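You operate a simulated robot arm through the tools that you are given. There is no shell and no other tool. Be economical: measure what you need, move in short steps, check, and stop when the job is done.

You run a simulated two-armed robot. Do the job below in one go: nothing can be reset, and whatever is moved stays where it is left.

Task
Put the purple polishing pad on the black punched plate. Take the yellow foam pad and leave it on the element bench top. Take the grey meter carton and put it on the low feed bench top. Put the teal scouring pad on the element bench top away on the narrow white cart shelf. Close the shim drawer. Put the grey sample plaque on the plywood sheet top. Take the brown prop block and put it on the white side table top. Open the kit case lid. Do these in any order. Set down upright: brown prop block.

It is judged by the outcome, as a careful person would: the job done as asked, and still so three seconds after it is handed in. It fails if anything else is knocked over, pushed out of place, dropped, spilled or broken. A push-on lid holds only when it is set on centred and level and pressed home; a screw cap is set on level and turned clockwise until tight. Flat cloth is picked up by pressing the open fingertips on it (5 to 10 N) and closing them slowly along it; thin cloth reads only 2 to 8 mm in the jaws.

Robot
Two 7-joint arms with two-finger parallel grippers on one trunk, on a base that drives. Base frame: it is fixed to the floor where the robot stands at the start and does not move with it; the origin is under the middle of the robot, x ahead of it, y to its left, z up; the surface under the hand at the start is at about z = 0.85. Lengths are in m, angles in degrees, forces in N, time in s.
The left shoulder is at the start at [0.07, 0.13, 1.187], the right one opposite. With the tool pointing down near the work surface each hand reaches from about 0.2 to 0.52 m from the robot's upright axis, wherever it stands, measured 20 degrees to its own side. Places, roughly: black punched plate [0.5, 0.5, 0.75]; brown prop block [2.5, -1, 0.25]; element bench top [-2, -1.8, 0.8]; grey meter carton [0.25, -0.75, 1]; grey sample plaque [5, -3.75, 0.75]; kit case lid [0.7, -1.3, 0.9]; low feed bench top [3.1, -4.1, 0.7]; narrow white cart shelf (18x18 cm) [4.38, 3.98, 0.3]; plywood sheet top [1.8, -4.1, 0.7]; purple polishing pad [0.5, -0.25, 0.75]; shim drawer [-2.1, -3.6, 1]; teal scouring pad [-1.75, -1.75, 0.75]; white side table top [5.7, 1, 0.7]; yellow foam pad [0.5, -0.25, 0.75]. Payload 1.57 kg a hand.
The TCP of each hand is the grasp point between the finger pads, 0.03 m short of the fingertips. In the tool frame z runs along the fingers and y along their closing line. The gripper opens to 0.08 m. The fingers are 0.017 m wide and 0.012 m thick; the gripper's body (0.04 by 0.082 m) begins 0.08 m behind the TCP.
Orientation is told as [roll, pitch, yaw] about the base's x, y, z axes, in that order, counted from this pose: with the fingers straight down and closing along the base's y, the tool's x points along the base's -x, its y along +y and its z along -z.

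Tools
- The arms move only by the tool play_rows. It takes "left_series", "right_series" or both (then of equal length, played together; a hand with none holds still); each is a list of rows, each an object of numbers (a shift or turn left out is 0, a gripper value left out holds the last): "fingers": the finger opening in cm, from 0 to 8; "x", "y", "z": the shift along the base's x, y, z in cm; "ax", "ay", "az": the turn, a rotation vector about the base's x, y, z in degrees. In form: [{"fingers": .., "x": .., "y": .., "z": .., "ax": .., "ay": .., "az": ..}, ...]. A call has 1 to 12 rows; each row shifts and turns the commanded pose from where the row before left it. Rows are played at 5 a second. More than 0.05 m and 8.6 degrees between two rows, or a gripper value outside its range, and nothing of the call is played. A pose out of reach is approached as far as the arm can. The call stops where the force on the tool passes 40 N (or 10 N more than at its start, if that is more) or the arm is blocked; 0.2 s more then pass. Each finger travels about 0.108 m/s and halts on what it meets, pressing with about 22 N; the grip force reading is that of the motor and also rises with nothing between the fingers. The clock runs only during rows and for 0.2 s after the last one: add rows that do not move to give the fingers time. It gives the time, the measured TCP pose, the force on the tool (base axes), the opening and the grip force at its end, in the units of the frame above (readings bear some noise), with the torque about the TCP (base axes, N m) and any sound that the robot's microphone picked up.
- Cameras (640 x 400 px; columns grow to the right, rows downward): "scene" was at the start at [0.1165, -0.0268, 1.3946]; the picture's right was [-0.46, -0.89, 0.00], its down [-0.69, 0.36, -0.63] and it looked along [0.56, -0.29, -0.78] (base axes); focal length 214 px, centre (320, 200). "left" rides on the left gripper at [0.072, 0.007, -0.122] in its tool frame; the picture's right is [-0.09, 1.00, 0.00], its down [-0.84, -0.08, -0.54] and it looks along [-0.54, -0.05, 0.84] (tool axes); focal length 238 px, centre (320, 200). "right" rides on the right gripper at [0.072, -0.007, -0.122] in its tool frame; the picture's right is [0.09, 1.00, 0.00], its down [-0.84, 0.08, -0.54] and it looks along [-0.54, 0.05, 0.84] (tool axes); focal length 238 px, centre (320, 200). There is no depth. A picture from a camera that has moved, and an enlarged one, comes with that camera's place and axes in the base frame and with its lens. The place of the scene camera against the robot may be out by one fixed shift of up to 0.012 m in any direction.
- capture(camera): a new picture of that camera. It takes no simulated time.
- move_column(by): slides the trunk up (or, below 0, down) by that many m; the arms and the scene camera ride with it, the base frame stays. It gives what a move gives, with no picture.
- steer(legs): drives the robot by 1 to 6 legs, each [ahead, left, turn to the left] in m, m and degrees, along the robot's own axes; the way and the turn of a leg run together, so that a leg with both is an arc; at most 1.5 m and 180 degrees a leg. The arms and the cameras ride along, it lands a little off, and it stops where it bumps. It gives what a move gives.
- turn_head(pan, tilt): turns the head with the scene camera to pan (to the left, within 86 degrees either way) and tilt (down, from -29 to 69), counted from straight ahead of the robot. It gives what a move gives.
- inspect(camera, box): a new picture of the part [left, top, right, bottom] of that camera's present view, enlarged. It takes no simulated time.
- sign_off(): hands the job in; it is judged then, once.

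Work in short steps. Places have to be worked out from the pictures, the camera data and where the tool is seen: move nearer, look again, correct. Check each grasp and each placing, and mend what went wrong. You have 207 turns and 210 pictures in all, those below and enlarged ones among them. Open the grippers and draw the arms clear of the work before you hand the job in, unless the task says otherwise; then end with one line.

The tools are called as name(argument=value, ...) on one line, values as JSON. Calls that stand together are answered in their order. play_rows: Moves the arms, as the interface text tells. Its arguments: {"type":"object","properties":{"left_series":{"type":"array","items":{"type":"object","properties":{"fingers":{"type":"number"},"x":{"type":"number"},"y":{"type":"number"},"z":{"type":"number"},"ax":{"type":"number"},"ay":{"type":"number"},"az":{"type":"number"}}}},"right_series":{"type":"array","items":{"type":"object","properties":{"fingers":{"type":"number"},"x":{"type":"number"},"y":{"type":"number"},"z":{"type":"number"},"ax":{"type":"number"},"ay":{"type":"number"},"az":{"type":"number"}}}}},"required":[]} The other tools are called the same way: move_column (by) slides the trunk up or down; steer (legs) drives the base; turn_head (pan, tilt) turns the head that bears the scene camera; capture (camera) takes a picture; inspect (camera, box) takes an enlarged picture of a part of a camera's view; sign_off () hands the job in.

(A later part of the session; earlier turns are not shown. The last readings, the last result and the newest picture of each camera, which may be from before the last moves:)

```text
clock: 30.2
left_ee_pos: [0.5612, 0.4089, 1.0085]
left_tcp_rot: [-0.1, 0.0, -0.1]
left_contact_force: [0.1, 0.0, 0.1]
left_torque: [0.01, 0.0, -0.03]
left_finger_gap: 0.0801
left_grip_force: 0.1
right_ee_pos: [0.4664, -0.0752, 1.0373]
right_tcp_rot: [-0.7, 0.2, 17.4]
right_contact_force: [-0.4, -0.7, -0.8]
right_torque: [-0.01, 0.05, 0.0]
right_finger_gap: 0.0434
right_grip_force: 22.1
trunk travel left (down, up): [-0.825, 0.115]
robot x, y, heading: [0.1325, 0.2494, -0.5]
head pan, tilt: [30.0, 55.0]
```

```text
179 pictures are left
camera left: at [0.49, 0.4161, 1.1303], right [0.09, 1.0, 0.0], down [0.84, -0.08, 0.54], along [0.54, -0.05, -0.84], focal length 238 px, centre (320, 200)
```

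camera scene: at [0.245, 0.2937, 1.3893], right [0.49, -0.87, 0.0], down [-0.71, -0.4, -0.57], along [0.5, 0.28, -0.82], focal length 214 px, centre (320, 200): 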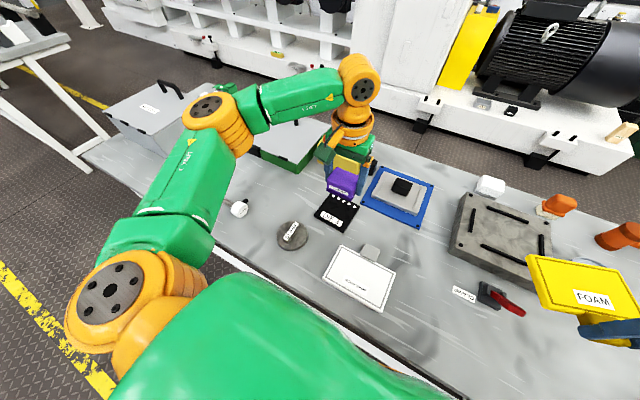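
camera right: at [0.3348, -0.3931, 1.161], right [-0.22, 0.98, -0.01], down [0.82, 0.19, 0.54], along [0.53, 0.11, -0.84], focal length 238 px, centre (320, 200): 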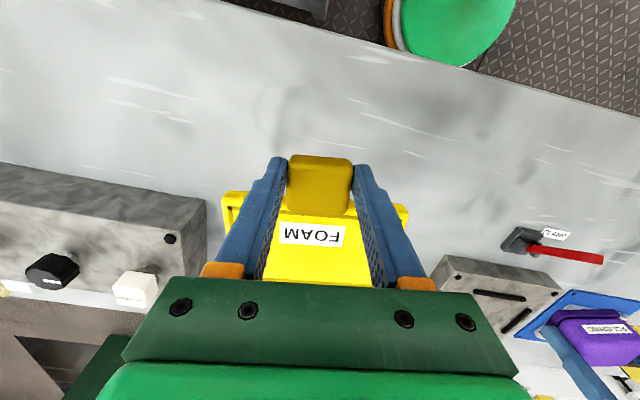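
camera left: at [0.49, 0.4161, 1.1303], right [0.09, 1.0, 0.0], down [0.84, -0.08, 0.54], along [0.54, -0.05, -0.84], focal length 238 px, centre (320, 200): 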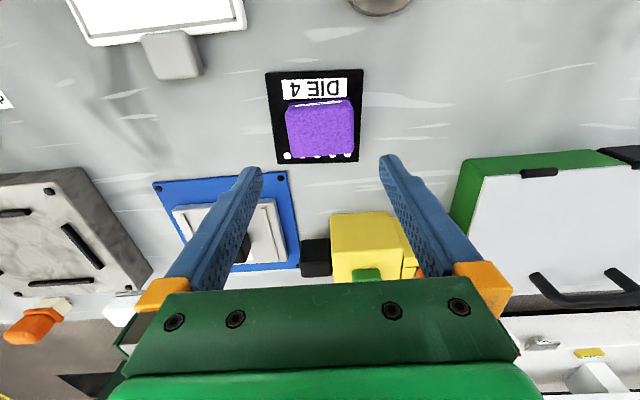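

Purple is on the plate. Next the grey meter carton and kit case: I raise the trunk, back away from the bench, and look toward the right bench.

move_column(by=0.11)

steer(legs=[[-0.3, 0, 0], [0, 0, -80]])

turn_head(pan=15, tilt=30)

capture(camera="scene")

```text
clock: 31.6
left_ee_pos: [0.562, 0.4088, 1.1188]
left_tcp_rot: [0.0, 0.1, -0.1]
left_contact_force: [0.6, 0.0, -0.8]
left_torque: [0.0, -0.03, 0.05]
left_finger_gap: 0.0798
left_grip_force: 0.0
right_ee_pos: [0.4692, -0.0753, 1.1477]
right_tcp_rot: [-0.5, 0.3, 17.4]
right_contact_force: [-0.3, 0.0, -1.3]
right_torque: [-0.01, 0.05, 0.01]
right_finger_gap: 0.0435
right_grip_force: 22.1
trunk travel left (down, up): [-0.935, 0.005]
robot x, y, heading: [0.1305, 0.2447, -0.6]
head pan, tilt: [30.0, 55.0]
```

```text
clock: 37.1
left_ee_pos: [0.0726, -0.1331, 1.119]
left_tcp_rot: [-0.2, 0.0, -78.2]
left_contact_force: [0.2, -0.2, -0.3]
left_torque: [0.0, 0.02, 0.01]
left_finger_gap: 0.08
left_grip_force: 0.1
right_ee_pos: [-0.4223, -0.1421, 1.1472]
right_tcp_rot: [-0.6, 0.1, -60.6]
right_contact_force: [0.5, 0.1, -1.4]
right_torque: [0.03, 0.01, 0.02]
right_finger_gap: 0.0435
right_grip_force: 21.7
trunk travel left (down, up): [-0.935, 0.005]
robot x, y, heading: [-0.1767, 0.2515, -78.4]
head pan, tilt: [30.0, 55.0]
```

```text
clock: 38.0
left_ee_pos: [0.0716, -0.1335, 1.1177]
left_tcp_rot: [-0.1, 0.0, -78.2]
left_contact_force: [0.0, 0.6, -0.1]
left_torque: [0.0, 0.03, 0.02]
left_finger_gap: 0.0803
left_grip_force: 0.1
right_ee_pos: [-0.4217, -0.1423, 1.1486]
right_tcp_rot: [-0.6, 0.2, -60.6]
right_contact_force: [-0.6, 0.1, -1.0]
right_torque: [0.08, 0.05, 0.0]
right_finger_gap: 0.0431
right_grip_force: 21.3
trunk travel left (down, up): [-0.935, 0.005]
robot x, y, heading: [-0.1728, 0.2524, -78.7]
head pan, tilt: [15.0, 30.0]
```

```text
178 pictures are left
camera scene: at [-0.1252, 0.1305, 1.5353], right [-0.89, -0.45, 0.0], down [-0.22, 0.45, -0.87], along [0.39, -0.77, -0.5], focal length 214 px, centre (320, 200)
```

scene: 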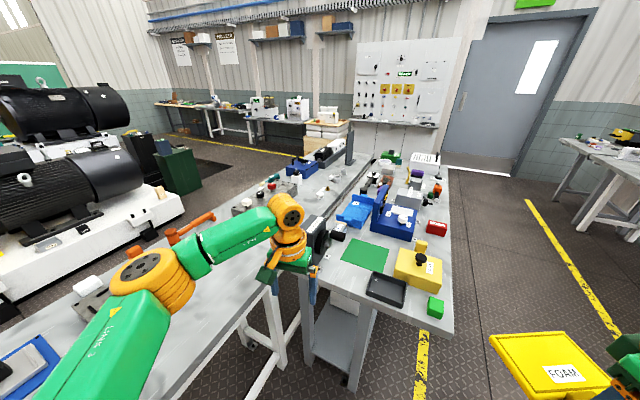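

Let me enlarge the bench area to find the kit case and meter carton.

inspect(camera="scene", box=[220, 130, 470, 300])

inspect(camera="scene", box=[250, 135, 370, 215])

```text
2.35 times, centred on (345, 215) of scene
camera zoom: at [-0.1252, 0.1305, 1.5353], right [-0.89, -0.45, 0.0], down [-0.22, 0.45, -0.87], along [0.39, -0.77, -0.5], focal length 505 px, centre (261, 165)
```

zoom: 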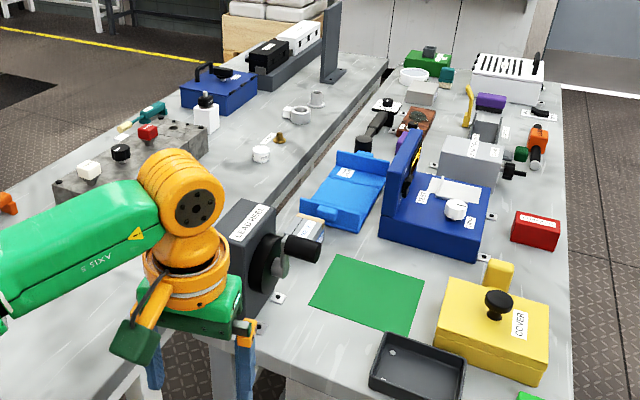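

```text
5.00 times, centred on (310, 175) of scene
camera zoom: at [-0.1252, 0.1305, 1.5353], right [-0.89, -0.45, 0.0], down [-0.22, 0.45, -0.87], along [0.39, -0.77, -0.5], focal length 1072 px, centre (370, 325)
```

zoom: 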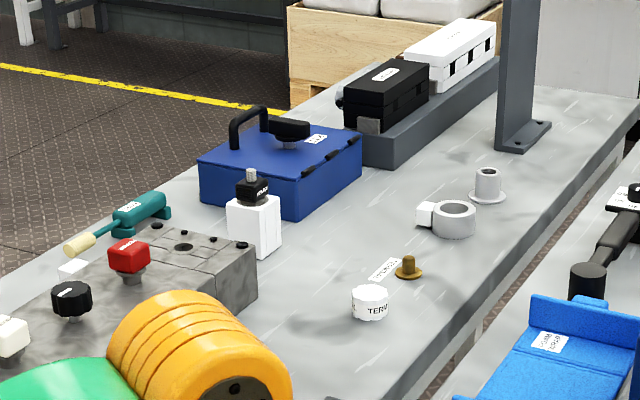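

The kit case is the blue box at about [0.70,-1.19] on the far bench (hinges on its near/-x side, handle on top), best opened later. The METER carton is at about [0.15,-0.63] just behind LEAD REEL. I raise the left hand and drive up to the end of the right bench facing it.

play_rows(left_series=[{"z": 4}, {"z": 4}])

steer(legs=[[0.38, 0.09, 0], [0, 0, -11]])

capture(camera="left")

capture(camera="scene")

```text
clock: 38.5
left_ee_pos: [0.0691, -0.1337, 1.1978]
left_tcp_rot: [0.0, 0.1, -78.2]
left_contact_force: [-0.9, -0.5, -0.2]
left_torque: [0.03, -0.01, 0.0]
left_finger_gap: 0.08
left_grip_force: 0.0
right_ee_pos: [-0.4228, -0.1424, 1.1464]
right_tcp_rot: [-0.6, 0.1, -60.6]
right_contact_force: [0.5, 0.9, -1.0]
right_torque: [0.01, 0.02, 0.0]
right_finger_gap: 0.0434
right_grip_force: 21.9
trunk travel left (down, up): [-0.935, 0.005]
robot x, y, heading: [-0.1775, 0.2531, -78.6]
head pan, tilt: [15.0, 30.0]
```

```text
clock: 41.8
left_ee_pos: [0.158, -0.5366, 1.1966]
left_tcp_rot: [-0.2, 0.0, -89.2]
left_contact_force: [0.8, -0.5, -0.7]
left_torque: [0.03, 0.06, 0.0]
left_finger_gap: 0.0798
left_grip_force: 0.0
right_ee_pos: [-0.3264, -0.4493, 1.147]
right_tcp_rot: [-0.8, 0.2, -71.8]
right_contact_force: [-0.8, 0.3, -0.6]
right_torque: [0.04, 0.04, -0.01]
right_finger_gap: 0.0434
right_grip_force: 22.5
trunk travel left (down, up): [-0.935, 0.005]
robot x, y, heading: [-0.0079, -0.1119, -89.7]
head pan, tilt: [15.0, 30.0]
```

```text
175 pictures are left
camera left: at [0.164, -0.4653, 1.3184], right [1.0, -0.08, 0.0], down [-0.07, -0.84, 0.54], along [-0.05, -0.54, -0.84], focal length 238 px, centre (320, 200)
```

left: 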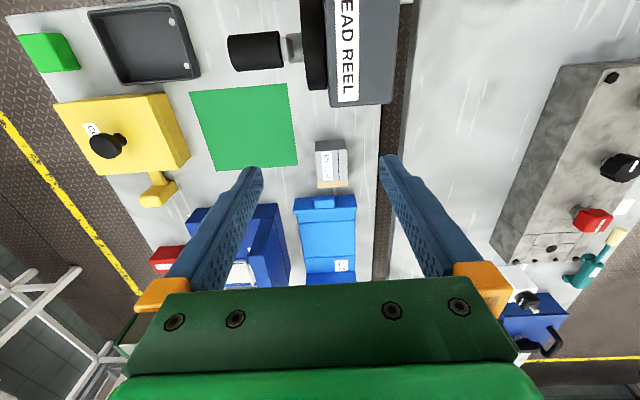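

```text
174 pictures are left
camera scene: at [0.017, -0.2401, 1.5353], right [-0.96, -0.26, 0.0], down [-0.13, 0.48, -0.87], along [0.23, -0.83, -0.5], focal length 214 px, centre (320, 200)
```

scene: 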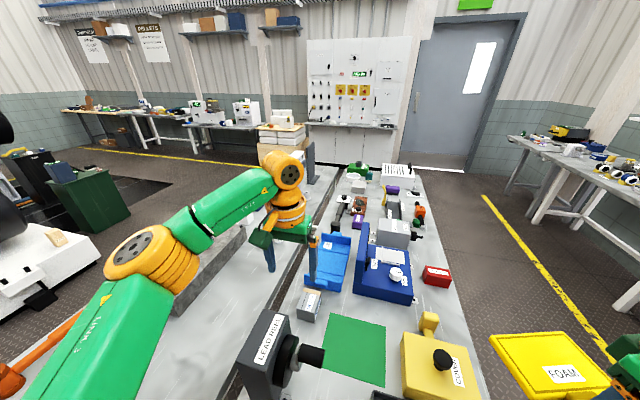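

The carton is near [0.167,-0.645], about 5.4 cm wide in x, clear of LEAD REEL's back face (y≈-0.52). I zoom on it.

inspect(camera="left", box=[270, 100, 400, 220])

inspect(camera="scene", box=[240, 250, 400, 350])

```text
3.33 times, centred on (335, 160) of left
camera zoom: at [0.164, -0.4653, 1.3184], right [1.0, -0.08, 0.0], down [-0.07, -0.84, 0.54], along [-0.05, -0.54, -0.84], focal length 794 px, centre (270, 333)
```

zoom: 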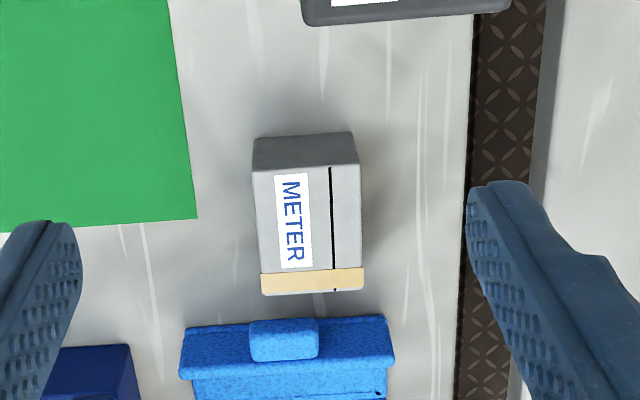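

```text
4.00 times, centred on (320, 300) of scene
camera zoom: at [0.017, -0.2401, 1.5353], right [-0.96, -0.26, 0.0], down [-0.13, 0.48, -0.87], along [0.23, -0.83, -0.5], focal length 858 px, centre (320, -200)
```

zoom: 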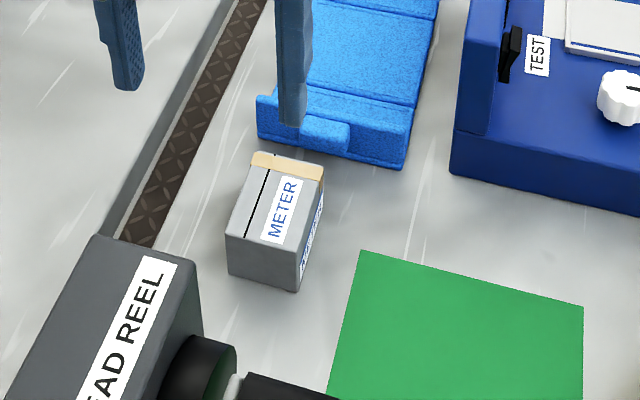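

The carton's top is about 6×7.5 cm, centred near [0.168,-0.665], top z ≈0.90, aligned with the axes. I edge closer to bring it within the left arm's reach.

steer(legs=[[0, 0.045, 0], [0.045, 0, 0]])

move_column(by=-0.07)

capture(camera="left")

```text
clock: 43.2
left_ee_pos: [0.2048, -0.573, 1.1995]
left_tcp_rot: [-0.2, -0.4, -89.4]
left_contact_force: [-1.4, 0.9, -0.7]
left_torque: [-0.09, -0.02, 0.03]
left_finger_gap: 0.0797
left_grip_force: 0.0
right_ee_pos: [-0.2799, -0.4859, 1.15]
right_tcp_rot: [-0.8, -0.3, -71.8]
right_contact_force: [0.6, 0.0, -0.4]
right_torque: [-0.02, 0.02, 0.0]
right_finger_gap: 0.0429
right_grip_force: 21.9
trunk travel left (down, up): [-0.935, 0.005]
robot x, y, heading: [0.0392, -0.1574, -90.1]
head pan, tilt: [15.0, 30.0]
```

```text
clock: 44.3
left_ee_pos: [0.2033, -0.5838, 1.126]
left_tcp_rot: [-0.1, 0.1, -89.4]
left_contact_force: [-0.2, 0.6, -0.2]
left_torque: [0.01, 0.04, 0.02]
left_finger_gap: 0.08
left_grip_force: 0.1
right_ee_pos: [-0.2814, -0.4952, 1.0768]
right_tcp_rot: [-0.6, 0.2, -71.9]
right_contact_force: [-0.3, 0.0, -0.7]
right_torque: [0.05, 0.0, -0.01]
right_finger_gap: 0.0431
right_grip_force: 22.2
trunk travel left (down, up): [-0.865, 0.075]
robot x, y, heading: [0.0389, -0.1539, -89.9]
head pan, tilt: [15.0, 30.0]
```

```text
171 pictures are left
camera left: at [0.2097, -0.5105, 1.2483], right [1.0, -0.08, 0.0], down [-0.07, -0.84, 0.54], along [-0.05, -0.54, -0.84], focal length 238 px, centre (320, 200)
```

left: 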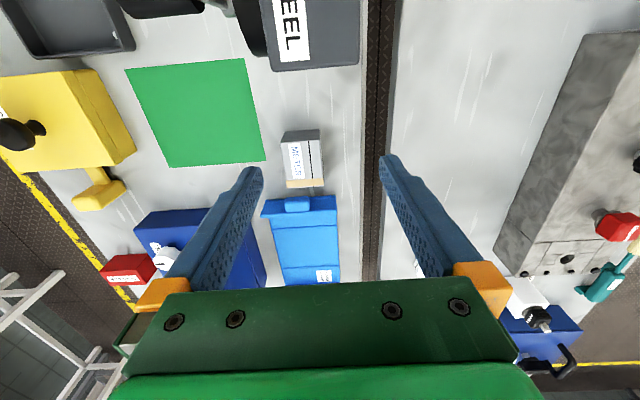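

No bump. I move the left hand over the carton.

play_rows(left_series=[{"x": -1.5, "y": -3}, {"x": -1.5, "y": -2}, {"x": -0.5, "y": -1.5, "z": -2}, {"z": -4}])

capture(camera="left")

```text
clock: 45.3
left_ee_pos: [0.1697, -0.6317, 1.0688]
left_tcp_rot: [-0.1, 0.1, -89.4]
left_contact_force: [-0.5, 0.1, -0.9]
left_torque: [-0.01, 0.01, -0.01]
left_finger_gap: 0.0799
left_grip_force: 0.1
left hand out of reach, approached as far as the arm can: row 2, 3
right_ee_pos: [-0.277, -0.496, 1.0781]
right_tcp_rot: [-0.9, 0.3, -71.8]
right_contact_force: [0.0, 0.0, -0.5]
right_torque: [0.06, 0.04, 0.02]
right_finger_gap: 0.043
right_grip_force: 22.3
trunk travel left (down, up): [-0.865, 0.075]
robot x, y, heading: [0.0406, -0.154, -89.6]
head pan, tilt: [15.0, 30.0]
```

```text
170 pictures are left
camera left: at [0.1764, -0.5594, 1.1914], right [1.0, -0.08, 0.0], down [-0.07, -0.84, 0.54], along [-0.05, -0.54, -0.84], focal length 238 px, centre (320, 200)
```

left: 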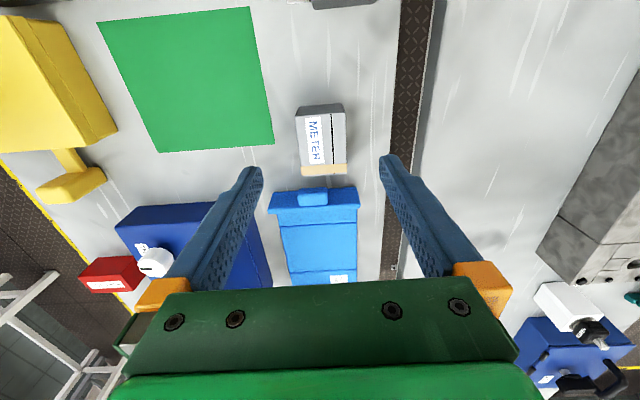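

The carton centre is confirmed at [0.168,-0.664]. I edge 2 cm more ahead and lower.

steer(legs=[[0.025, 0, 0]])

play_rows(left_series=[{"z": -4}, {"z": -4}, {"z": -3}, {"z": -1.5}])

capture(camera="left")

```text
clock: 46.1
left_ee_pos: [0.1664, -0.6501, 1.073]
left_tcp_rot: [-0.1, -0.4, -89.4]
left_contact_force: [-0.1, -0.1, 0.9]
left_torque: [-0.04, -0.01, 0.0]
left_finger_gap: 0.08
left_grip_force: 0.1
right_ee_pos: [-0.2805, -0.5146, 1.0793]
right_tcp_rot: [-0.7, -0.2, -71.8]
right_contact_force: [-0.8, 0.5, -0.8]
right_torque: [-0.02, 0.0, 0.01]
right_finger_gap: 0.0436
right_grip_force: 22.6
trunk travel left (down, up): [-0.865, 0.075]
robot x, y, heading: [0.0368, -0.1774, -89.7]
head pan, tilt: [15.0, 30.0]
```

```text
clock: 47.1
left_ee_pos: [0.1689, -0.6562, 0.9439]
left_tcp_rot: [-0.1, 0.1, -89.4]
left_contact_force: [0.3, -0.8, 0.1]
left_torque: [0.03, 0.01, 0.02]
left_finger_gap: 0.0798
left_grip_force: 0.0
right_ee_pos: [-0.2801, -0.5201, 1.0761]
right_tcp_rot: [-0.7, 0.3, -71.8]
right_contact_force: [-1.4, 0.3, -0.2]
right_torque: [0.05, -0.01, 0.03]
right_finger_gap: 0.0436
right_grip_force: 22.1
trunk travel left (down, up): [-0.865, 0.075]
robot x, y, heading: [0.0403, -0.18, -89.4]
head pan, tilt: [15.0, 30.0]
```

```text
169 pictures are left
camera left: at [0.1753, -0.5844, 1.0657], right [1.0, -0.08, 0.0], down [-0.07, -0.84, 0.54], along [-0.05, -0.54, -0.84], focal length 238 px, centre (320, 200)
```

left: 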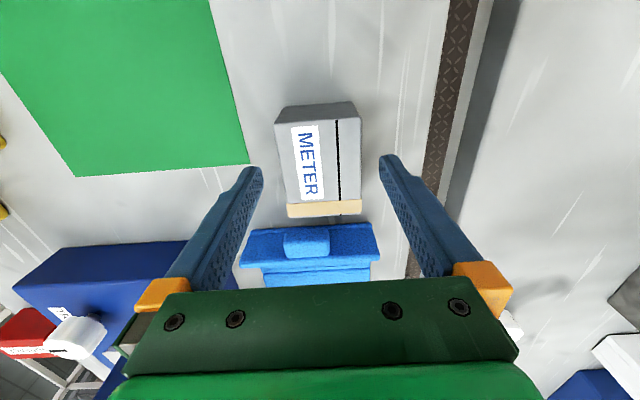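

Carton is centred between the fingers. I descend 5.3 cm and close.

play_rows(left_series=[{"z": -3}, {"z": -2.2}, {"fingers": 5.5}, {"fingers": 4.5}, {"fingers": 4.5}, {"fingers": 4.5}])

play_rows(left_series=[{"z": 1}, {"z": 2}, {"z": 4}, {"z": 4}])

capture(camera="left")

```text
clock: 48.5
left_ee_pos: [0.1719, -0.6478, 0.8958]
left_tcp_rot: [-0.1, -0.1, -89.3]
left_contact_force: [-0.4, 1.0, -0.3]
left_torque: [0.02, -0.04, -0.02]
left_finger_gap: 0.0598
left_grip_force: 22.0
left hand out of reach, approached as far as the arm can: row 2
right_ee_pos: [-0.2799, -0.5194, 1.0777]
right_tcp_rot: [-0.5, 0.1, -71.8]
right_contact_force: [0.1, 0.0, -0.8]
right_torque: [0.04, 0.01, 0.03]
right_finger_gap: 0.0433
right_grip_force: 22.0
trunk travel left (down, up): [-0.865, 0.075]
robot x, y, heading: [0.0415, -0.1792, -89.9]
head pan, tilt: [15.0, 30.0]
```

```text
clock: 49.5
left_ee_pos: [0.1718, -0.6454, 1.0077]
left_tcp_rot: [-0.1, 0.0, -89.4]
left_contact_force: [1.0, 0.6, -1.4]
left_torque: [0.04, 0.0, -0.01]
left_finger_gap: 0.0597
left_grip_force: 22.8
right_ee_pos: [-0.2808, -0.5192, 1.0762]
right_tcp_rot: [-0.6, 0.2, -71.8]
right_contact_force: [-0.1, 0.3, -1.5]
right_torque: [0.07, 0.0, 0.0]
right_finger_gap: 0.0434
right_grip_force: 21.4
trunk travel left (down, up): [-0.865, 0.075]
robot x, y, heading: [0.0422, -0.1811, -89.6]
head pan, tilt: [15.0, 30.0]
```

```text
168 pictures are left
camera left: at [0.1784, -0.5739, 1.1303], right [1.0, -0.08, 0.0], down [-0.07, -0.84, 0.54], along [-0.05, -0.54, -0.84], focal length 238 px, centre (320, 200)
```

left: 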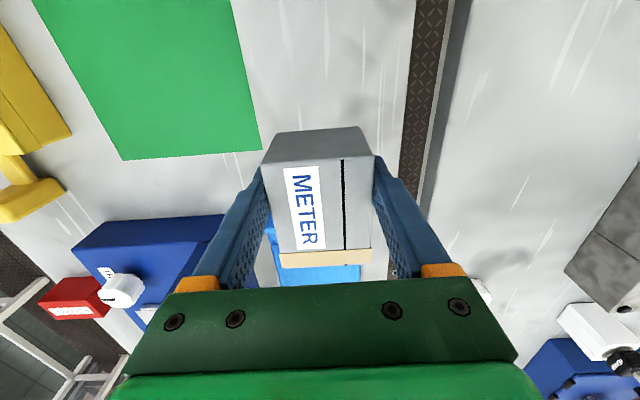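

Carton is held (gap 6 cm). I raise it well above LEAD REEL, then back out.

play_rows(left_series=[{"z": 4}, {"z": 4}, {"z": 3}])

move_column(by=0.07)

```text
clock: 50.3
left_ee_pos: [0.1693, -0.6477, 1.1154]
left_tcp_rot: [-0.1, 0.1, -89.4]
left_contact_force: [-0.4, -0.2, -1.6]
left_torque: [-0.01, -0.03, 0.02]
left_finger_gap: 0.0595
left_grip_force: 21.9
right_ee_pos: [-0.2811, -0.5209, 1.0772]
right_tcp_rot: [-0.6, 0.2, -71.9]
right_contact_force: [-0.6, -0.7, -0.7]
right_torque: [0.08, 0.02, 0.02]
right_finger_gap: 0.0436
right_grip_force: 22.0
trunk travel left (down, up): [-0.865, 0.075]
robot x, y, heading: [0.0419, -0.1855, -89.6]
head pan, tilt: [15.0, 30.0]
```

```text
clock: 51.4
left_ee_pos: [0.1703, -0.65, 1.1852]
left_tcp_rot: [0.0, 0.1, -89.5]
left_contact_force: [-0.6, 0.0, -1.7]
left_torque: [0.04, 0.02, -0.01]
left_finger_gap: 0.06
left_grip_force: 22.4
right_ee_pos: [-0.2791, -0.5204, 1.1471]
right_tcp_rot: [-0.5, 0.2, -71.8]
right_contact_force: [0.5, -0.8, -0.8]
right_torque: [0.07, 0.0, -0.01]
right_finger_gap: 0.0434
right_grip_force: 22.2
trunk travel left (down, up): [-0.935, 0.005]
robot x, y, heading: [0.0394, -0.1766, -89.7]
head pan, tilt: [15.0, 30.0]
```

Carton bottom is at about 1.14, clear. I back up and then move to the right (−x), looking toward the element bench.

steer(legs=[[-0.4, 0, 0], [0, -1.0, 0], [0, 0, -40]])

turn_head(pan=0, tilt=20)

capture(camera="scene")

```text
clock: 60.5
left_ee_pos: [-1.148, -0.2251, 1.1846]
left_tcp_rot: [-0.1, 0.2, -129.4]
left_contact_force: [-0.6, 0.4, -1.8]
left_torque: [0.02, -0.02, 0.0]
left_finger_gap: 0.0601
left_grip_force: 22.5
right_ee_pos: [-1.4096, 0.1626, 1.1479]
right_tcp_rot: [-0.5, 0.2, -111.8]
right_contact_force: [0.1, -0.5, -1.1]
right_torque: [0.03, -0.02, 0.0]
right_finger_gap: 0.0432
right_grip_force: 21.9
trunk travel left (down, up): [-0.935, 0.005]
robot x, y, heading: [-0.9436, 0.2204, -130.0]
head pan, tilt: [15.0, 30.0]
```

```text
clock: 61.3
left_ee_pos: [-1.1476, -0.2249, 1.1852]
left_tcp_rot: [-0.1, 0.1, -129.5]
left_contact_force: [0.5, 0.2, -1.5]
left_torque: [0.0, -0.03, 0.01]
left_finger_gap: 0.0598
left_grip_force: 22.0
right_ee_pos: [-1.4104, 0.1636, 1.1467]
right_tcp_rot: [-0.7, 0.3, -111.9]
right_contact_force: [0.4, 0.8, -1.8]
right_torque: [0.04, -0.01, 0.05]
right_finger_gap: 0.0435
right_grip_force: 22.3
trunk travel left (down, up): [-0.935, 0.005]
robot x, y, heading: [-0.9467, 0.2146, -129.9]
head pan, tilt: [0.0, 20.0]
```

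```text
167 pictures are left
camera scene: at [-1.0396, 0.1147, 1.5513], right [-0.77, 0.64, 0.0], down [0.22, 0.26, -0.94], along [-0.6, -0.72, -0.34], focal length 214 px, centre (320, 200)
```

scene: 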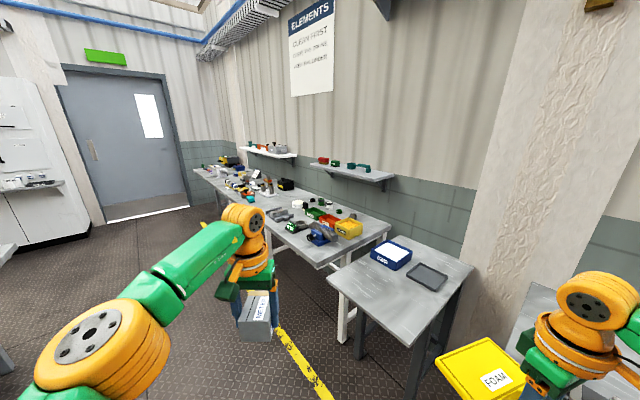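

The wall bench under the "ELEMENTS" sign is the element bench (about pixel (273,200)). I enlarge it.

inspect(camera="scene", box=[185, 140, 405, 280])

```text
2.86 times, centred on (295, 210) of scene
camera zoom: at [-1.0396, 0.1147, 1.5513], right [-0.77, 0.64, 0.0], down [0.22, 0.26, -0.94], along [-0.6, -0.72, -0.34], focal length 613 px, centre (391, 171)
```

zoom: 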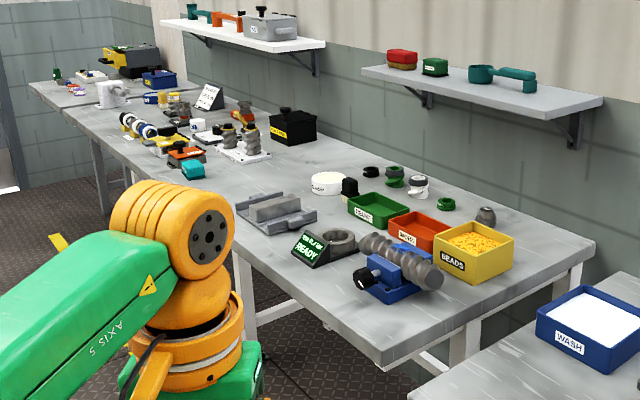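

The teal pad is near [-1.755,-1.77] at the bench front edge (x≈-1.6). I turn to face the bench (heading 180) and slide along it to y≈-1.55.

steer(legs=[[0, 0, -50], [0, 0.9, 0], [0, 0.87, 0]])

turn_head(pan=0, tilt=35)

capture(camera="scene")

```text
clock: 72.6
left_ee_pos: [-1.4261, -1.7116, 1.1866]
left_tcp_rot: [0.0, 0.1, 179.9]
left_contact_force: [-1.0, -0.7, -1.9]
left_torque: [-0.01, -0.05, 0.01]
left_finger_gap: 0.0599
left_grip_force: 22.5
right_ee_pos: [-1.2912, -1.2627, 1.1468]
right_tcp_rot: [-0.4, 0.3, -162.4]
right_contact_force: [0.2, 0.1, -1.1]
right_torque: [0.04, -0.05, -0.01]
right_finger_gap: 0.0432
right_grip_force: 22.2
trunk travel left (down, up): [-0.935, 0.005]
robot x, y, heading: [-0.9542, -1.5911, 179.4]
head pan, tilt: [0.0, 20.0]
```

```text
clock: 73.4
left_ee_pos: [-1.4262, -1.7123, 1.1859]
left_tcp_rot: [-0.1, 0.1, 179.9]
left_contact_force: [1.2, -0.2, -2.5]
left_torque: [-0.02, -0.01, 0.01]
left_finger_gap: 0.0599
left_grip_force: 22.0
right_ee_pos: [-1.2899, -1.2644, 1.1464]
right_tcp_rot: [-0.6, 0.1, -162.5]
right_contact_force: [-0.4, 0.9, -1.1]
right_torque: [0.0, -0.05, -0.01]
right_finger_gap: 0.0434
right_grip_force: 22.4
trunk travel left (down, up): [-0.935, 0.005]
robot x, y, heading: [-0.9565, -1.5887, 179.6]
head pan, tilt: [0.0, 35.0]
```

```text
165 pictures are left
camera scene: at [-1.0953, -1.5785, 1.5276], right [0.01, 1.0, 0.0], down [0.57, 0.0, -0.82], along [-0.82, 0.01, -0.57], focal length 214 px, centre (320, 200)
```

scene: 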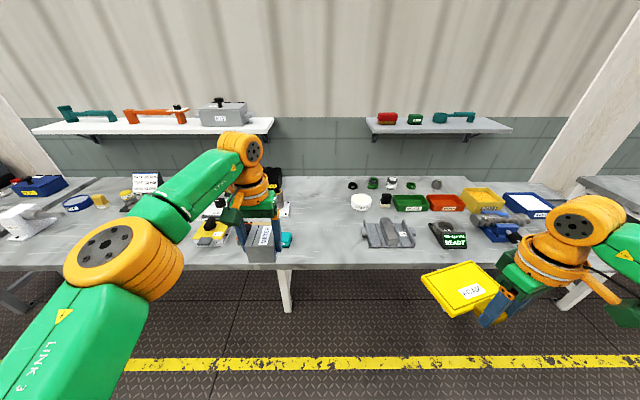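

There's free bench between the teal pad and the grey cradle: y −1.66 to −1.41. I'll put the yellow pad at about [-1.75,-1.54]. Drive up to the bench.

steer(legs=[[0.29, 0.09, 0]])

play_rows(right_series=[{"x": -3, "y": -3, "az": -4.5}, {"x": -3, "y": -3, "az": -4.5}, {"x": -3, "y": -3, "az": -4.5}, {"y": -3, "az": -4.2}])

capture(camera="right")

capture(camera="scene")

```text
clock: 75.4
left_ee_pos: [-1.7169, -1.7949, 1.1868]
left_tcp_rot: [0.1, -0.1, 179.6]
left_contact_force: [0.5, 0.8, -1.4]
left_torque: [-0.01, -0.01, 0.02]
left_finger_gap: 0.06
left_grip_force: 22.0
right_ee_pos: [-1.5791, -1.348, 1.1472]
right_tcp_rot: [-0.6, 0.1, -162.9]
right_contact_force: [0.3, -0.1, -1.4]
right_torque: [-0.03, -0.03, 0.01]
right_finger_gap: 0.0433
right_grip_force: 21.8
trunk travel left (down, up): [-0.935, 0.005]
robot x, y, heading: [-1.2479, -1.6763, 179.2]
head pan, tilt: [0.0, 35.0]
```

```text
clock: 76.4
left_ee_pos: [-1.7189, -1.7965, 1.1843]
left_tcp_rot: [0.0, 0.1, 179.7]
left_contact_force: [0.4, -0.2, -3.8]
left_torque: [0.01, -0.01, -0.04]
left_finger_gap: 0.0601
left_grip_force: 21.7
right_ee_pos: [-1.6737, -1.4697, 1.1477]
right_tcp_rot: [-0.7, 0.2, 179.4]
right_contact_force: [0.0, -1.3, -1.0]
right_torque: [0.01, -0.07, 0.03]
right_finger_gap: 0.0434
right_grip_force: 21.7
trunk travel left (down, up): [-0.935, 0.005]
robot x, y, heading: [-1.2482, -1.6722, 179.1]
head pan, tilt: [0.0, 35.0]
```

```text
164 pictures are left
camera right: at [-1.603, -1.4658, 1.2699], right [0.08, -1.0, -0.01], down [-0.84, -0.07, 0.54], along [-0.54, -0.03, -0.84], focal length 238 px, centre (320, 200)
```

right: 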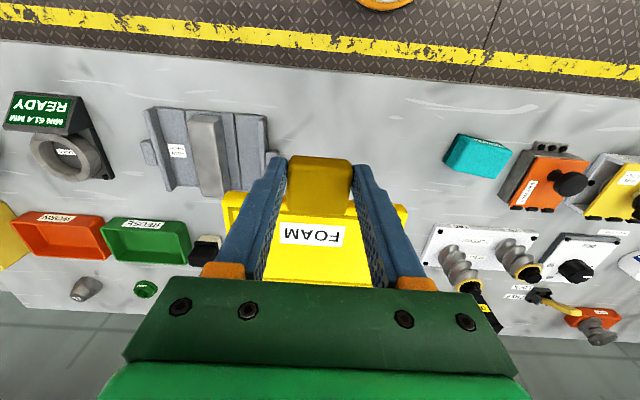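

```text
163 pictures are left
camera scene: at [-1.3892, -1.6663, 1.5274], right [0.01, 1.0, 0.0], down [0.57, -0.01, -0.82], along [-0.82, 0.01, -0.57], focal length 214 px, centre (320, 200)
```

scene: 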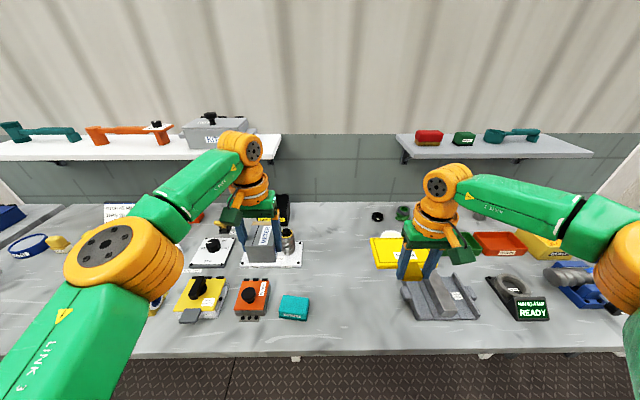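

Free strip is y −1.70 to −1.38. I centre at y −1.54 and lower near the surface.

play_rows(right_series=[{"y": -3.5, "x": -0.8}, {"y": -3.5, "x": -0.7}, {"z": -4}, {"z": -4}, {"z": -4}, {"z": -4}, {"z": -4}, {"z": -3}])

capture(camera="right")

```text
clock: 78.2
left_ee_pos: [-1.719, -1.7951, 1.1854]
left_tcp_rot: [-0.1, 0.1, 179.6]
left_contact_force: [-0.6, 0.9, -1.5]
left_torque: [0.04, -0.03, 0.02]
left_finger_gap: 0.0596
left_grip_force: 22.6
right_ee_pos: [-1.5893, -1.46, 0.9855]
right_tcp_rot: [-0.6, 0.2, 179.4]
right_contact_force: [-0.3, -0.3, -0.3]
right_torque: [0.01, -0.06, -0.03]
right_finger_gap: 0.0434
right_grip_force: 22.8
right hand out of reach, approached as far as the arm can: row 1, 2, 3, 4, 5, 6, 7, 8
trunk travel left (down, up): [-0.935, 0.005]
robot x, y, heading: [-1.2457, -1.6736, 179.2]
head pan, tilt: [0.0, 35.0]
```

```text
162 pictures are left
camera right: at [-1.5192, -1.4544, 1.1084], right [0.08, -1.0, -0.01], down [-0.84, -0.07, 0.54], along [-0.54, -0.04, -0.84], focal length 238 px, centre (320, 200)
```

right: 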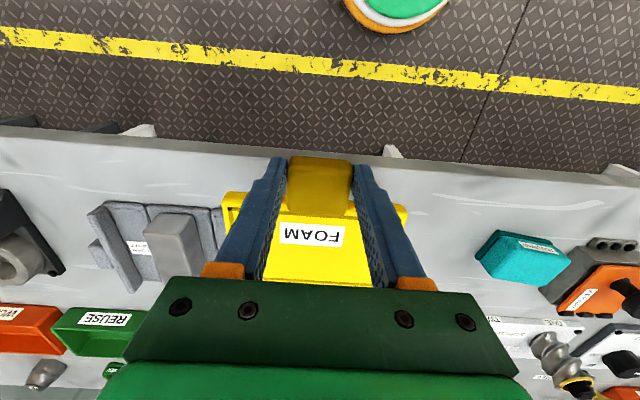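

The raised trunk limits low reach. I raise both hands, lower the trunk by 0.11, then retry.

play_rows(left_series=[{"z": 2.5}, {"z": 2.5}, {}, {}], right_series=[{"z": 4}, {"z": 4}, {"z": 4}, {"z": 3}])

move_column(by=-0.11)

play_rows(right_series=[{"y": -2.5, "x": -3}, {"y": -2.5, "x": -3}, {"y": -2.5, "x": -3}, {}])

capture(camera="right")

```text
clock: 79.2
left_ee_pos: [-1.7092, -1.7907, 1.2337]
left_tcp_rot: [0.0, 0.2, 179.7]
left_contact_force: [-0.5, -1.2, -1.7]
left_torque: [0.01, -0.02, -0.04]
left_finger_gap: 0.06
left_grip_force: 22.3
left hand out of reach, approached as far as the arm can: row 2
right_ee_pos: [-1.5903, -1.4584, 1.1354]
right_tcp_rot: [-0.6, 0.3, 179.6]
right_contact_force: [0.6, -0.3, -0.7]
right_torque: [0.0, -0.06, 0.01]
right_finger_gap: 0.0433
right_grip_force: 22.2
trunk travel left (down, up): [-0.935, 0.005]
robot x, y, heading: [-1.2482, -1.6753, 178.9]
head pan, tilt: [0.0, 35.0]
```

```text
clock: 80.7
left_ee_pos: [-1.7088, -1.7906, 1.1225]
left_tcp_rot: [-0.2, 0.1, 179.7]
left_contact_force: [-0.5, -0.5, -2.2]
left_torque: [0.0, -0.06, 0.02]
left_finger_gap: 0.06
left_grip_force: 21.7
right_ee_pos: [-1.5895, -1.4581, 1.026]
right_tcp_rot: [-0.5, 0.2, 179.4]
right_contact_force: [0.5, 0.0, -1.1]
right_torque: [0.03, -0.06, -0.02]
right_finger_gap: 0.0432
right_grip_force: 22.4
trunk travel left (down, up): [-0.825, 0.115]
robot x, y, heading: [-1.2481, -1.6779, 179.2]
head pan, tilt: [0.0, 35.0]
```

```text
clock: 81.7
left_ee_pos: [-1.7084, -1.791, 1.1243]
left_tcp_rot: [-0.1, 0.0, 179.6]
left_contact_force: [0.5, 1.0, -2.2]
left_torque: [-0.01, -0.02, 0.01]
left_finger_gap: 0.0596
left_grip_force: 22.8
right_ee_pos: [-1.6537, -1.5109, 1.0265]
right_tcp_rot: [-0.6, 0.1, 179.4]
right_contact_force: [-0.4, 0.5, -0.4]
right_torque: [0.01, -0.07, 0.02]
right_finger_gap: 0.0434
right_grip_force: 22.2
right hand out of reach, approached as far as the arm can: row 3
trunk travel left (down, up): [-0.825, 0.115]
robot x, y, heading: [-1.2482, -1.6754, 179.0]
head pan, tilt: [0.0, 35.0]
```

```text
161 pictures are left
camera right: at [-1.5825, -1.5061, 1.1502], right [0.08, -1.0, -0.01], down [-0.84, -0.07, 0.54], along [-0.54, -0.04, -0.84], focal length 238 px, centre (320, 200)
```

right: 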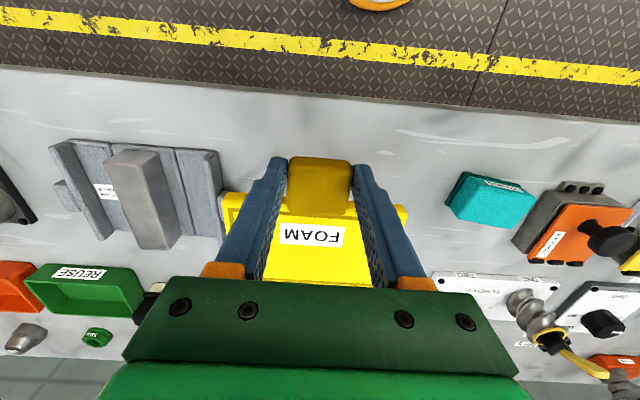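

A bit short; I drive 5 cm closer and 3 cm to the left, then lower.

steer(legs=[[0.06, 0.03, 0]])

play_rows(right_series=[{"z": -3}, {"z": -3}, {"z": -3}, {"z": -2}, {}])

capture(camera="right")

```text
clock: 82.7
left_ee_pos: [-1.763, -1.8157, 1.1271]
left_tcp_rot: [0.1, -0.3, 179.5]
left_contact_force: [0.8, 0.3, -0.9]
left_torque: [-0.04, -0.01, 0.02]
left_finger_gap: 0.0597
left_grip_force: 22.1
right_ee_pos: [-1.7078, -1.5377, 1.0284]
right_tcp_rot: [-0.4, -0.2, 179.4]
right_contact_force: [0.7, -0.4, -0.1]
right_torque: [-0.01, -0.01, -0.02]
right_finger_gap: 0.0433
right_grip_force: 21.8
trunk travel left (down, up): [-0.825, 0.115]
robot x, y, heading: [-1.3095, -1.7024, 179.1]
head pan, tilt: [0.0, 35.0]
```

```text
clock: 83.9
left_ee_pos: [-1.7674, -1.82, 1.123]
left_tcp_rot: [-0.1, 0.1, 179.4]
left_contact_force: [-0.2, -1.1, -1.6]
left_torque: [-0.05, -0.04, -0.02]
left_finger_gap: 0.0598
left_grip_force: 21.4
right_ee_pos: [-1.6903, -1.5199, 0.9337]
right_tcp_rot: [-0.5, 0.1, 179.3]
right_contact_force: [0.2, 0.3, -1.0]
right_torque: [0.04, -0.02, 0.0]
right_finger_gap: 0.0432
right_grip_force: 22.1
right hand out of reach, approached as far as the arm can: row 1, 2, 3, 4
trunk travel left (down, up): [-0.825, 0.115]
robot x, y, heading: [-1.3056, -1.7006, 179.4]
head pan, tilt: [0.0, 35.0]
```

```text
160 pictures are left
camera right: at [-1.6182, -1.5158, 1.0559], right [0.08, -1.0, -0.01], down [-0.84, -0.07, 0.54], along [-0.54, -0.04, -0.84], focal length 238 px, centre (320, 200)
```

right: 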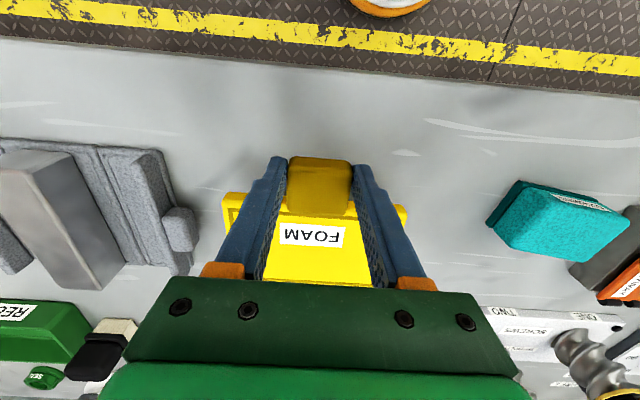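

The yellow pad is clear by ~5 cm either side. I lower the rest.

play_rows(right_series=[{"z": -2}, {"z": -1.2}, {"z": -0.7}, {"z": -0.5}])

```text
clock: 84.9
left_ee_pos: [-1.7679, -1.82, 1.1234]
left_tcp_rot: [-0.1, 0.2, 179.6]
left_contact_force: [0.2, -0.9, -1.3]
left_torque: [0.03, -0.03, 0.0]
left_finger_gap: 0.0599
left_grip_force: 21.4
right_ee_pos: [-1.6752, -1.5069, 0.9047]
right_tcp_rot: [-0.5, 0.1, 179.4]
right_contact_force: [0.3, -0.2, -0.4]
right_torque: [0.02, -0.06, -0.03]
right_finger_gap: 0.0433
right_grip_force: 22.0
right hand out of reach, approached as far as the arm can: row 1, 2, 3, 4
trunk travel left (down, up): [-0.825, 0.115]
robot x, y, heading: [-1.3083, -1.7028, 179.0]
head pan, tilt: [0.0, 35.0]
```

The arm is at a joint limit; I lower the trunk instead by 1.5 cm, which carries the pad straight down.

move_column(by=-0.015)

capture(camera="right")

```text
clock: 85.5
left_ee_pos: [-1.7684, -1.8201, 1.1079]
left_tcp_rot: [-0.1, 0.1, 179.6]
left_contact_force: [-0.2, 0.3, -1.8]
left_torque: [0.02, -0.02, -0.01]
left_finger_gap: 0.0596
left_grip_force: 22.0
right_ee_pos: [-1.6752, -1.5053, 0.8891]
right_tcp_rot: [-0.5, 0.1, 179.4]
right_contact_force: [0.1, -0.9, -0.7]
right_torque: [0.04, -0.03, 0.04]
right_finger_gap: 0.0434
right_grip_force: 22.1
trunk travel left (down, up): [-0.81, 0.13]
robot x, y, heading: [-1.3137, -1.706, 179.0]
head pan, tilt: [0.0, 35.0]
```

```text
159 pictures are left
camera right: at [-1.6044, -1.5022, 1.0128], right [0.08, -1.0, -0.01], down [-0.84, -0.07, 0.54], along [-0.54, -0.04, -0.84], focal length 238 px, centre (320, 200)
```

right: 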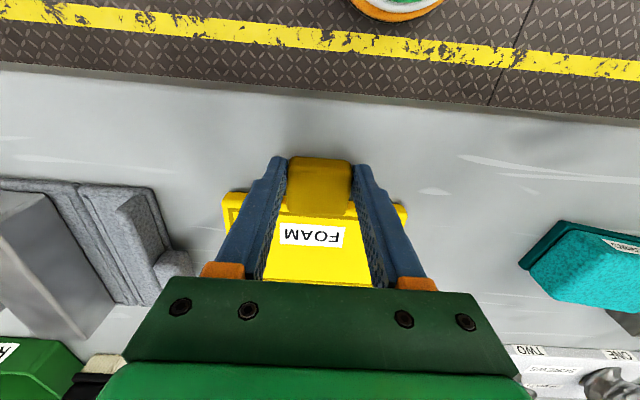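

Nearly down; 5 mm more by the trunk, watching force.

move_column(by=-0.005)

```text
clock: 86.0
left_ee_pos: [-1.7667, -1.8204, 1.1043]
left_tcp_rot: [-0.1, -0.1, 179.4]
left_contact_force: [1.0, 0.0, -2.3]
left_torque: [0.0, -0.02, 0.01]
left_finger_gap: 0.0597
left_grip_force: 21.7
right_ee_pos: [-1.6731, -1.5071, 0.8857]
right_tcp_rot: [-0.5, -0.2, 179.3]
right_contact_force: [-3.2, 3.1, 15.0]
right_torque: [0.05, 0.2, -0.04]
right_finger_gap: 0.0432
right_grip_force: 22.6
trunk travel left (down, up): [-0.805, 0.135]
robot x, y, heading: [-1.3097, -1.7033, 179.0]
head pan, tilt: [0.0, 35.0]
```

Contact (15 N up). I open slowly and rise.

play_rows(right_series=[{"fingers": 5}, {"fingers": 6.5}, {"fingers": 7.5}, {}, {"z": 3}, {"z": 4}, {"z": 4}])

capture(camera="right")

```text
clock: 87.6
left_ee_pos: [-1.7679, -1.8202, 1.1044]
left_tcp_rot: [-0.1, 0.0, 179.4]
left_contact_force: [-1.0, 1.3, -1.4]
left_torque: [0.03, -0.03, 0.0]
left_finger_gap: 0.0597
left_grip_force: 22.4
right_ee_pos: [-1.6748, -1.5062, 0.9962]
right_tcp_rot: [-0.6, 0.1, 179.4]
right_contact_force: [0.4, -0.3, 0.8]
right_torque: [0.02, 0.0, -0.01]
right_finger_gap: 0.0751
right_grip_force: 0.0
trunk travel left (down, up): [-0.805, 0.135]
robot x, y, heading: [-1.311, -1.7025, 179.2]
head pan, tilt: [0.0, 35.0]
```

```text
158 pictures are left
camera right: at [-1.6034, -1.502, 1.1198], right [0.08, -1.0, -0.01], down [-0.84, -0.08, 0.54], along [-0.54, -0.04, -0.84], focal length 238 px, centre (320, 200)
```

right: 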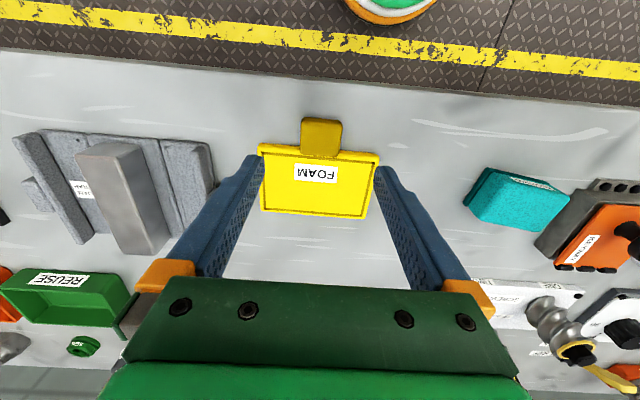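

Yellow is down flat with clear space around it. Next the shim drawer: back off and slide to y≈-3.5 while looking.

play_rows(right_series=[{"z": 4}, {"z": 4}, {"z": 3}])

steer(legs=[[-0.4, 0, 0], [0, 1.0, 0]])

turn_head(pan=40, tilt=20)

capture(camera="scene")

```text
clock: 88.4
left_ee_pos: [-1.7683, -1.8212, 1.104]
left_tcp_rot: [-0.2, -0.1, 179.5]
left_contact_force: [-0.4, 0.1, -1.8]
left_torque: [0.02, -0.04, -0.03]
left_finger_gap: 0.0595
left_grip_force: 22.5
right_ee_pos: [-1.6746, -1.5069, 1.1049]
right_tcp_rot: [-0.5, 0.1, 179.5]
right_contact_force: [-0.1, -0.3, 0.6]
right_torque: [-0.01, 0.01, 0.0]
right_finger_gap: 0.0749
right_grip_force: 0.1
trunk travel left (down, up): [-0.805, 0.135]
robot x, y, heading: [-1.3069, -1.7031, 179.3]
head pan, tilt: [0.0, 35.0]
```

```text
clock: 95.6
left_ee_pos: [-1.3756, -2.8062, 1.1034]
left_tcp_rot: [-0.1, 0.0, 179.9]
left_contact_force: [0.6, -0.3, -2.4]
left_torque: [-0.01, -0.04, -0.01]
left_finger_gap: 0.0595
left_grip_force: 21.6
right_ee_pos: [-1.2853, -2.4922, 1.1045]
right_tcp_rot: [-0.5, 0.0, 179.7]
right_contact_force: [-0.1, 0.9, -0.5]
right_torque: [0.02, -0.01, 0.02]
right_finger_gap: 0.075
right_grip_force: 0.1
trunk travel left (down, up): [-0.805, 0.135]
robot x, y, heading: [-0.9135, -2.6826, 179.5]
head pan, tilt: [0.0, 35.0]
```

```text
clock: 96.7
left_ee_pos: [-1.3769, -2.807, 1.1048]
left_tcp_rot: [-0.1, 0.0, 179.8]
left_contact_force: [0.6, -0.1, -2.0]
left_torque: [0.0, -0.06, -0.03]
left_finger_gap: 0.0596
left_grip_force: 22.1
right_ee_pos: [-1.2845, -2.4923, 1.1036]
right_tcp_rot: [-0.5, 0.1, 179.7]
right_contact_force: [0.1, -0.5, -0.3]
right_torque: [0.0, -0.02, 0.02]
right_finger_gap: 0.0749
right_grip_force: 0.0
trunk travel left (down, up): [-0.805, 0.135]
robot x, y, heading: [-0.9182, -2.6866, 179.4]
head pan, tilt: [40.0, 20.0]
```

```text
157 pictures are left
camera scene: at [-1.0406, -2.7384, 1.4214], right [-0.64, 0.77, 0.0], down [0.26, 0.22, -0.94], along [-0.72, -0.6, -0.34], focal length 214 px, centre (320, 200)
```

scene: 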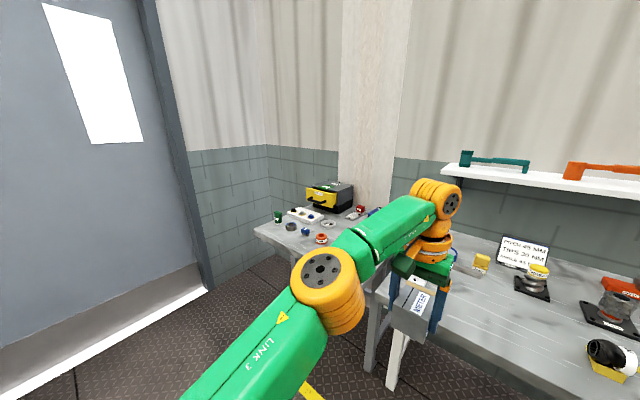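

A dark box with a yellow drawer front stands at the bench end. I enlarge it.

inspect(camera="scene", box=[240, 160, 400, 260])

```text
4.00 times, centred on (320, 210) of scene
camera zoom: at [-1.0406, -2.7384, 1.4214], right [-0.64, 0.77, 0.0], down [0.26, 0.22, -0.94], along [-0.72, -0.6, -0.34], focal length 858 px, centre (320, 160)
```

zoom: 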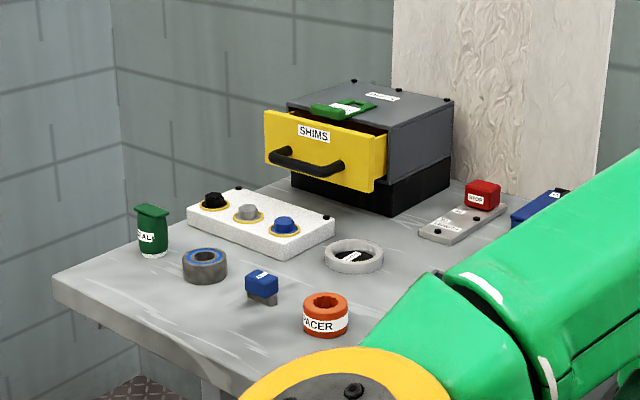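

The drawer front (yellow, handle, facing +x) is around [-2.0,-3.54, 0.93–1.03], partly open. I slide to y≈-3.62 and look squarely.

steer(legs=[[0, 0.93, 0], [0.2, 0, 0]])

turn_head(pan=0, tilt=30)

capture(camera="scene")

```text
clock: 102.8
left_ee_pos: [-1.5827, -3.7505, 1.105]
left_tcp_rot: [-0.2, -0.1, 179.9]
left_contact_force: [1.2, -0.6, -2.2]
left_torque: [-0.01, -0.02, 0.03]
left_finger_gap: 0.0599
left_grip_force: 21.7
right_ee_pos: [-1.4909, -3.4367, 1.1064]
right_tcp_rot: [-0.5, -0.1, 179.9]
right_contact_force: [0.2, -0.2, 0.1]
right_torque: [-0.01, -0.01, 0.0]
right_finger_gap: 0.0748
right_grip_force: 0.1
trunk travel left (down, up): [-0.805, 0.135]
robot x, y, heading: [-1.1247, -3.6325, 179.8]
head pan, tilt: [40.0, 20.0]
```

```text
clock: 103.9
left_ee_pos: [-1.5848, -3.7512, 1.1056]
left_tcp_rot: [0.0, 0.0, 180.1]
left_contact_force: [-0.4, -0.2, -2.1]
left_torque: [0.0, -0.06, 0.02]
left_finger_gap: 0.0599
left_grip_force: 22.3
right_ee_pos: [-1.4941, -3.4364, 1.1052]
right_tcp_rot: [-0.6, 0.1, 179.9]
right_contact_force: [0.1, -0.1, 0.3]
right_torque: [-0.03, 0.03, -0.01]
right_finger_gap: 0.075
right_grip_force: 0.1
trunk travel left (down, up): [-0.805, 0.135]
robot x, y, heading: [-1.1273, -3.6288, 179.3]
head pan, tilt: [0.0, 30.0]
```

```text
155 pictures are left
camera scene: at [-1.2687, -3.6227, 1.4054], right [0.0, 1.0, 0.0], down [0.5, 0.0, -0.87], along [-0.87, 0.0, -0.5], focal length 214 px, centre (320, 200)
```

scene: 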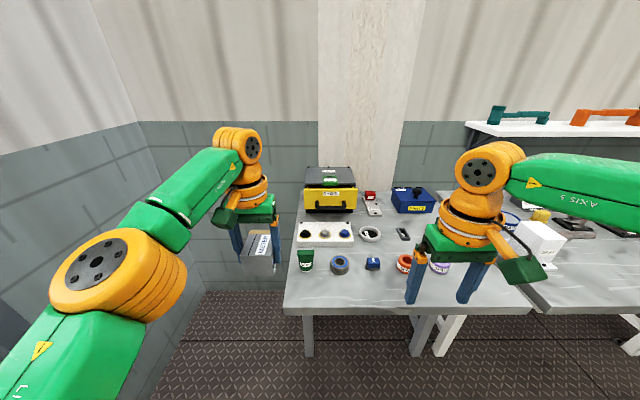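

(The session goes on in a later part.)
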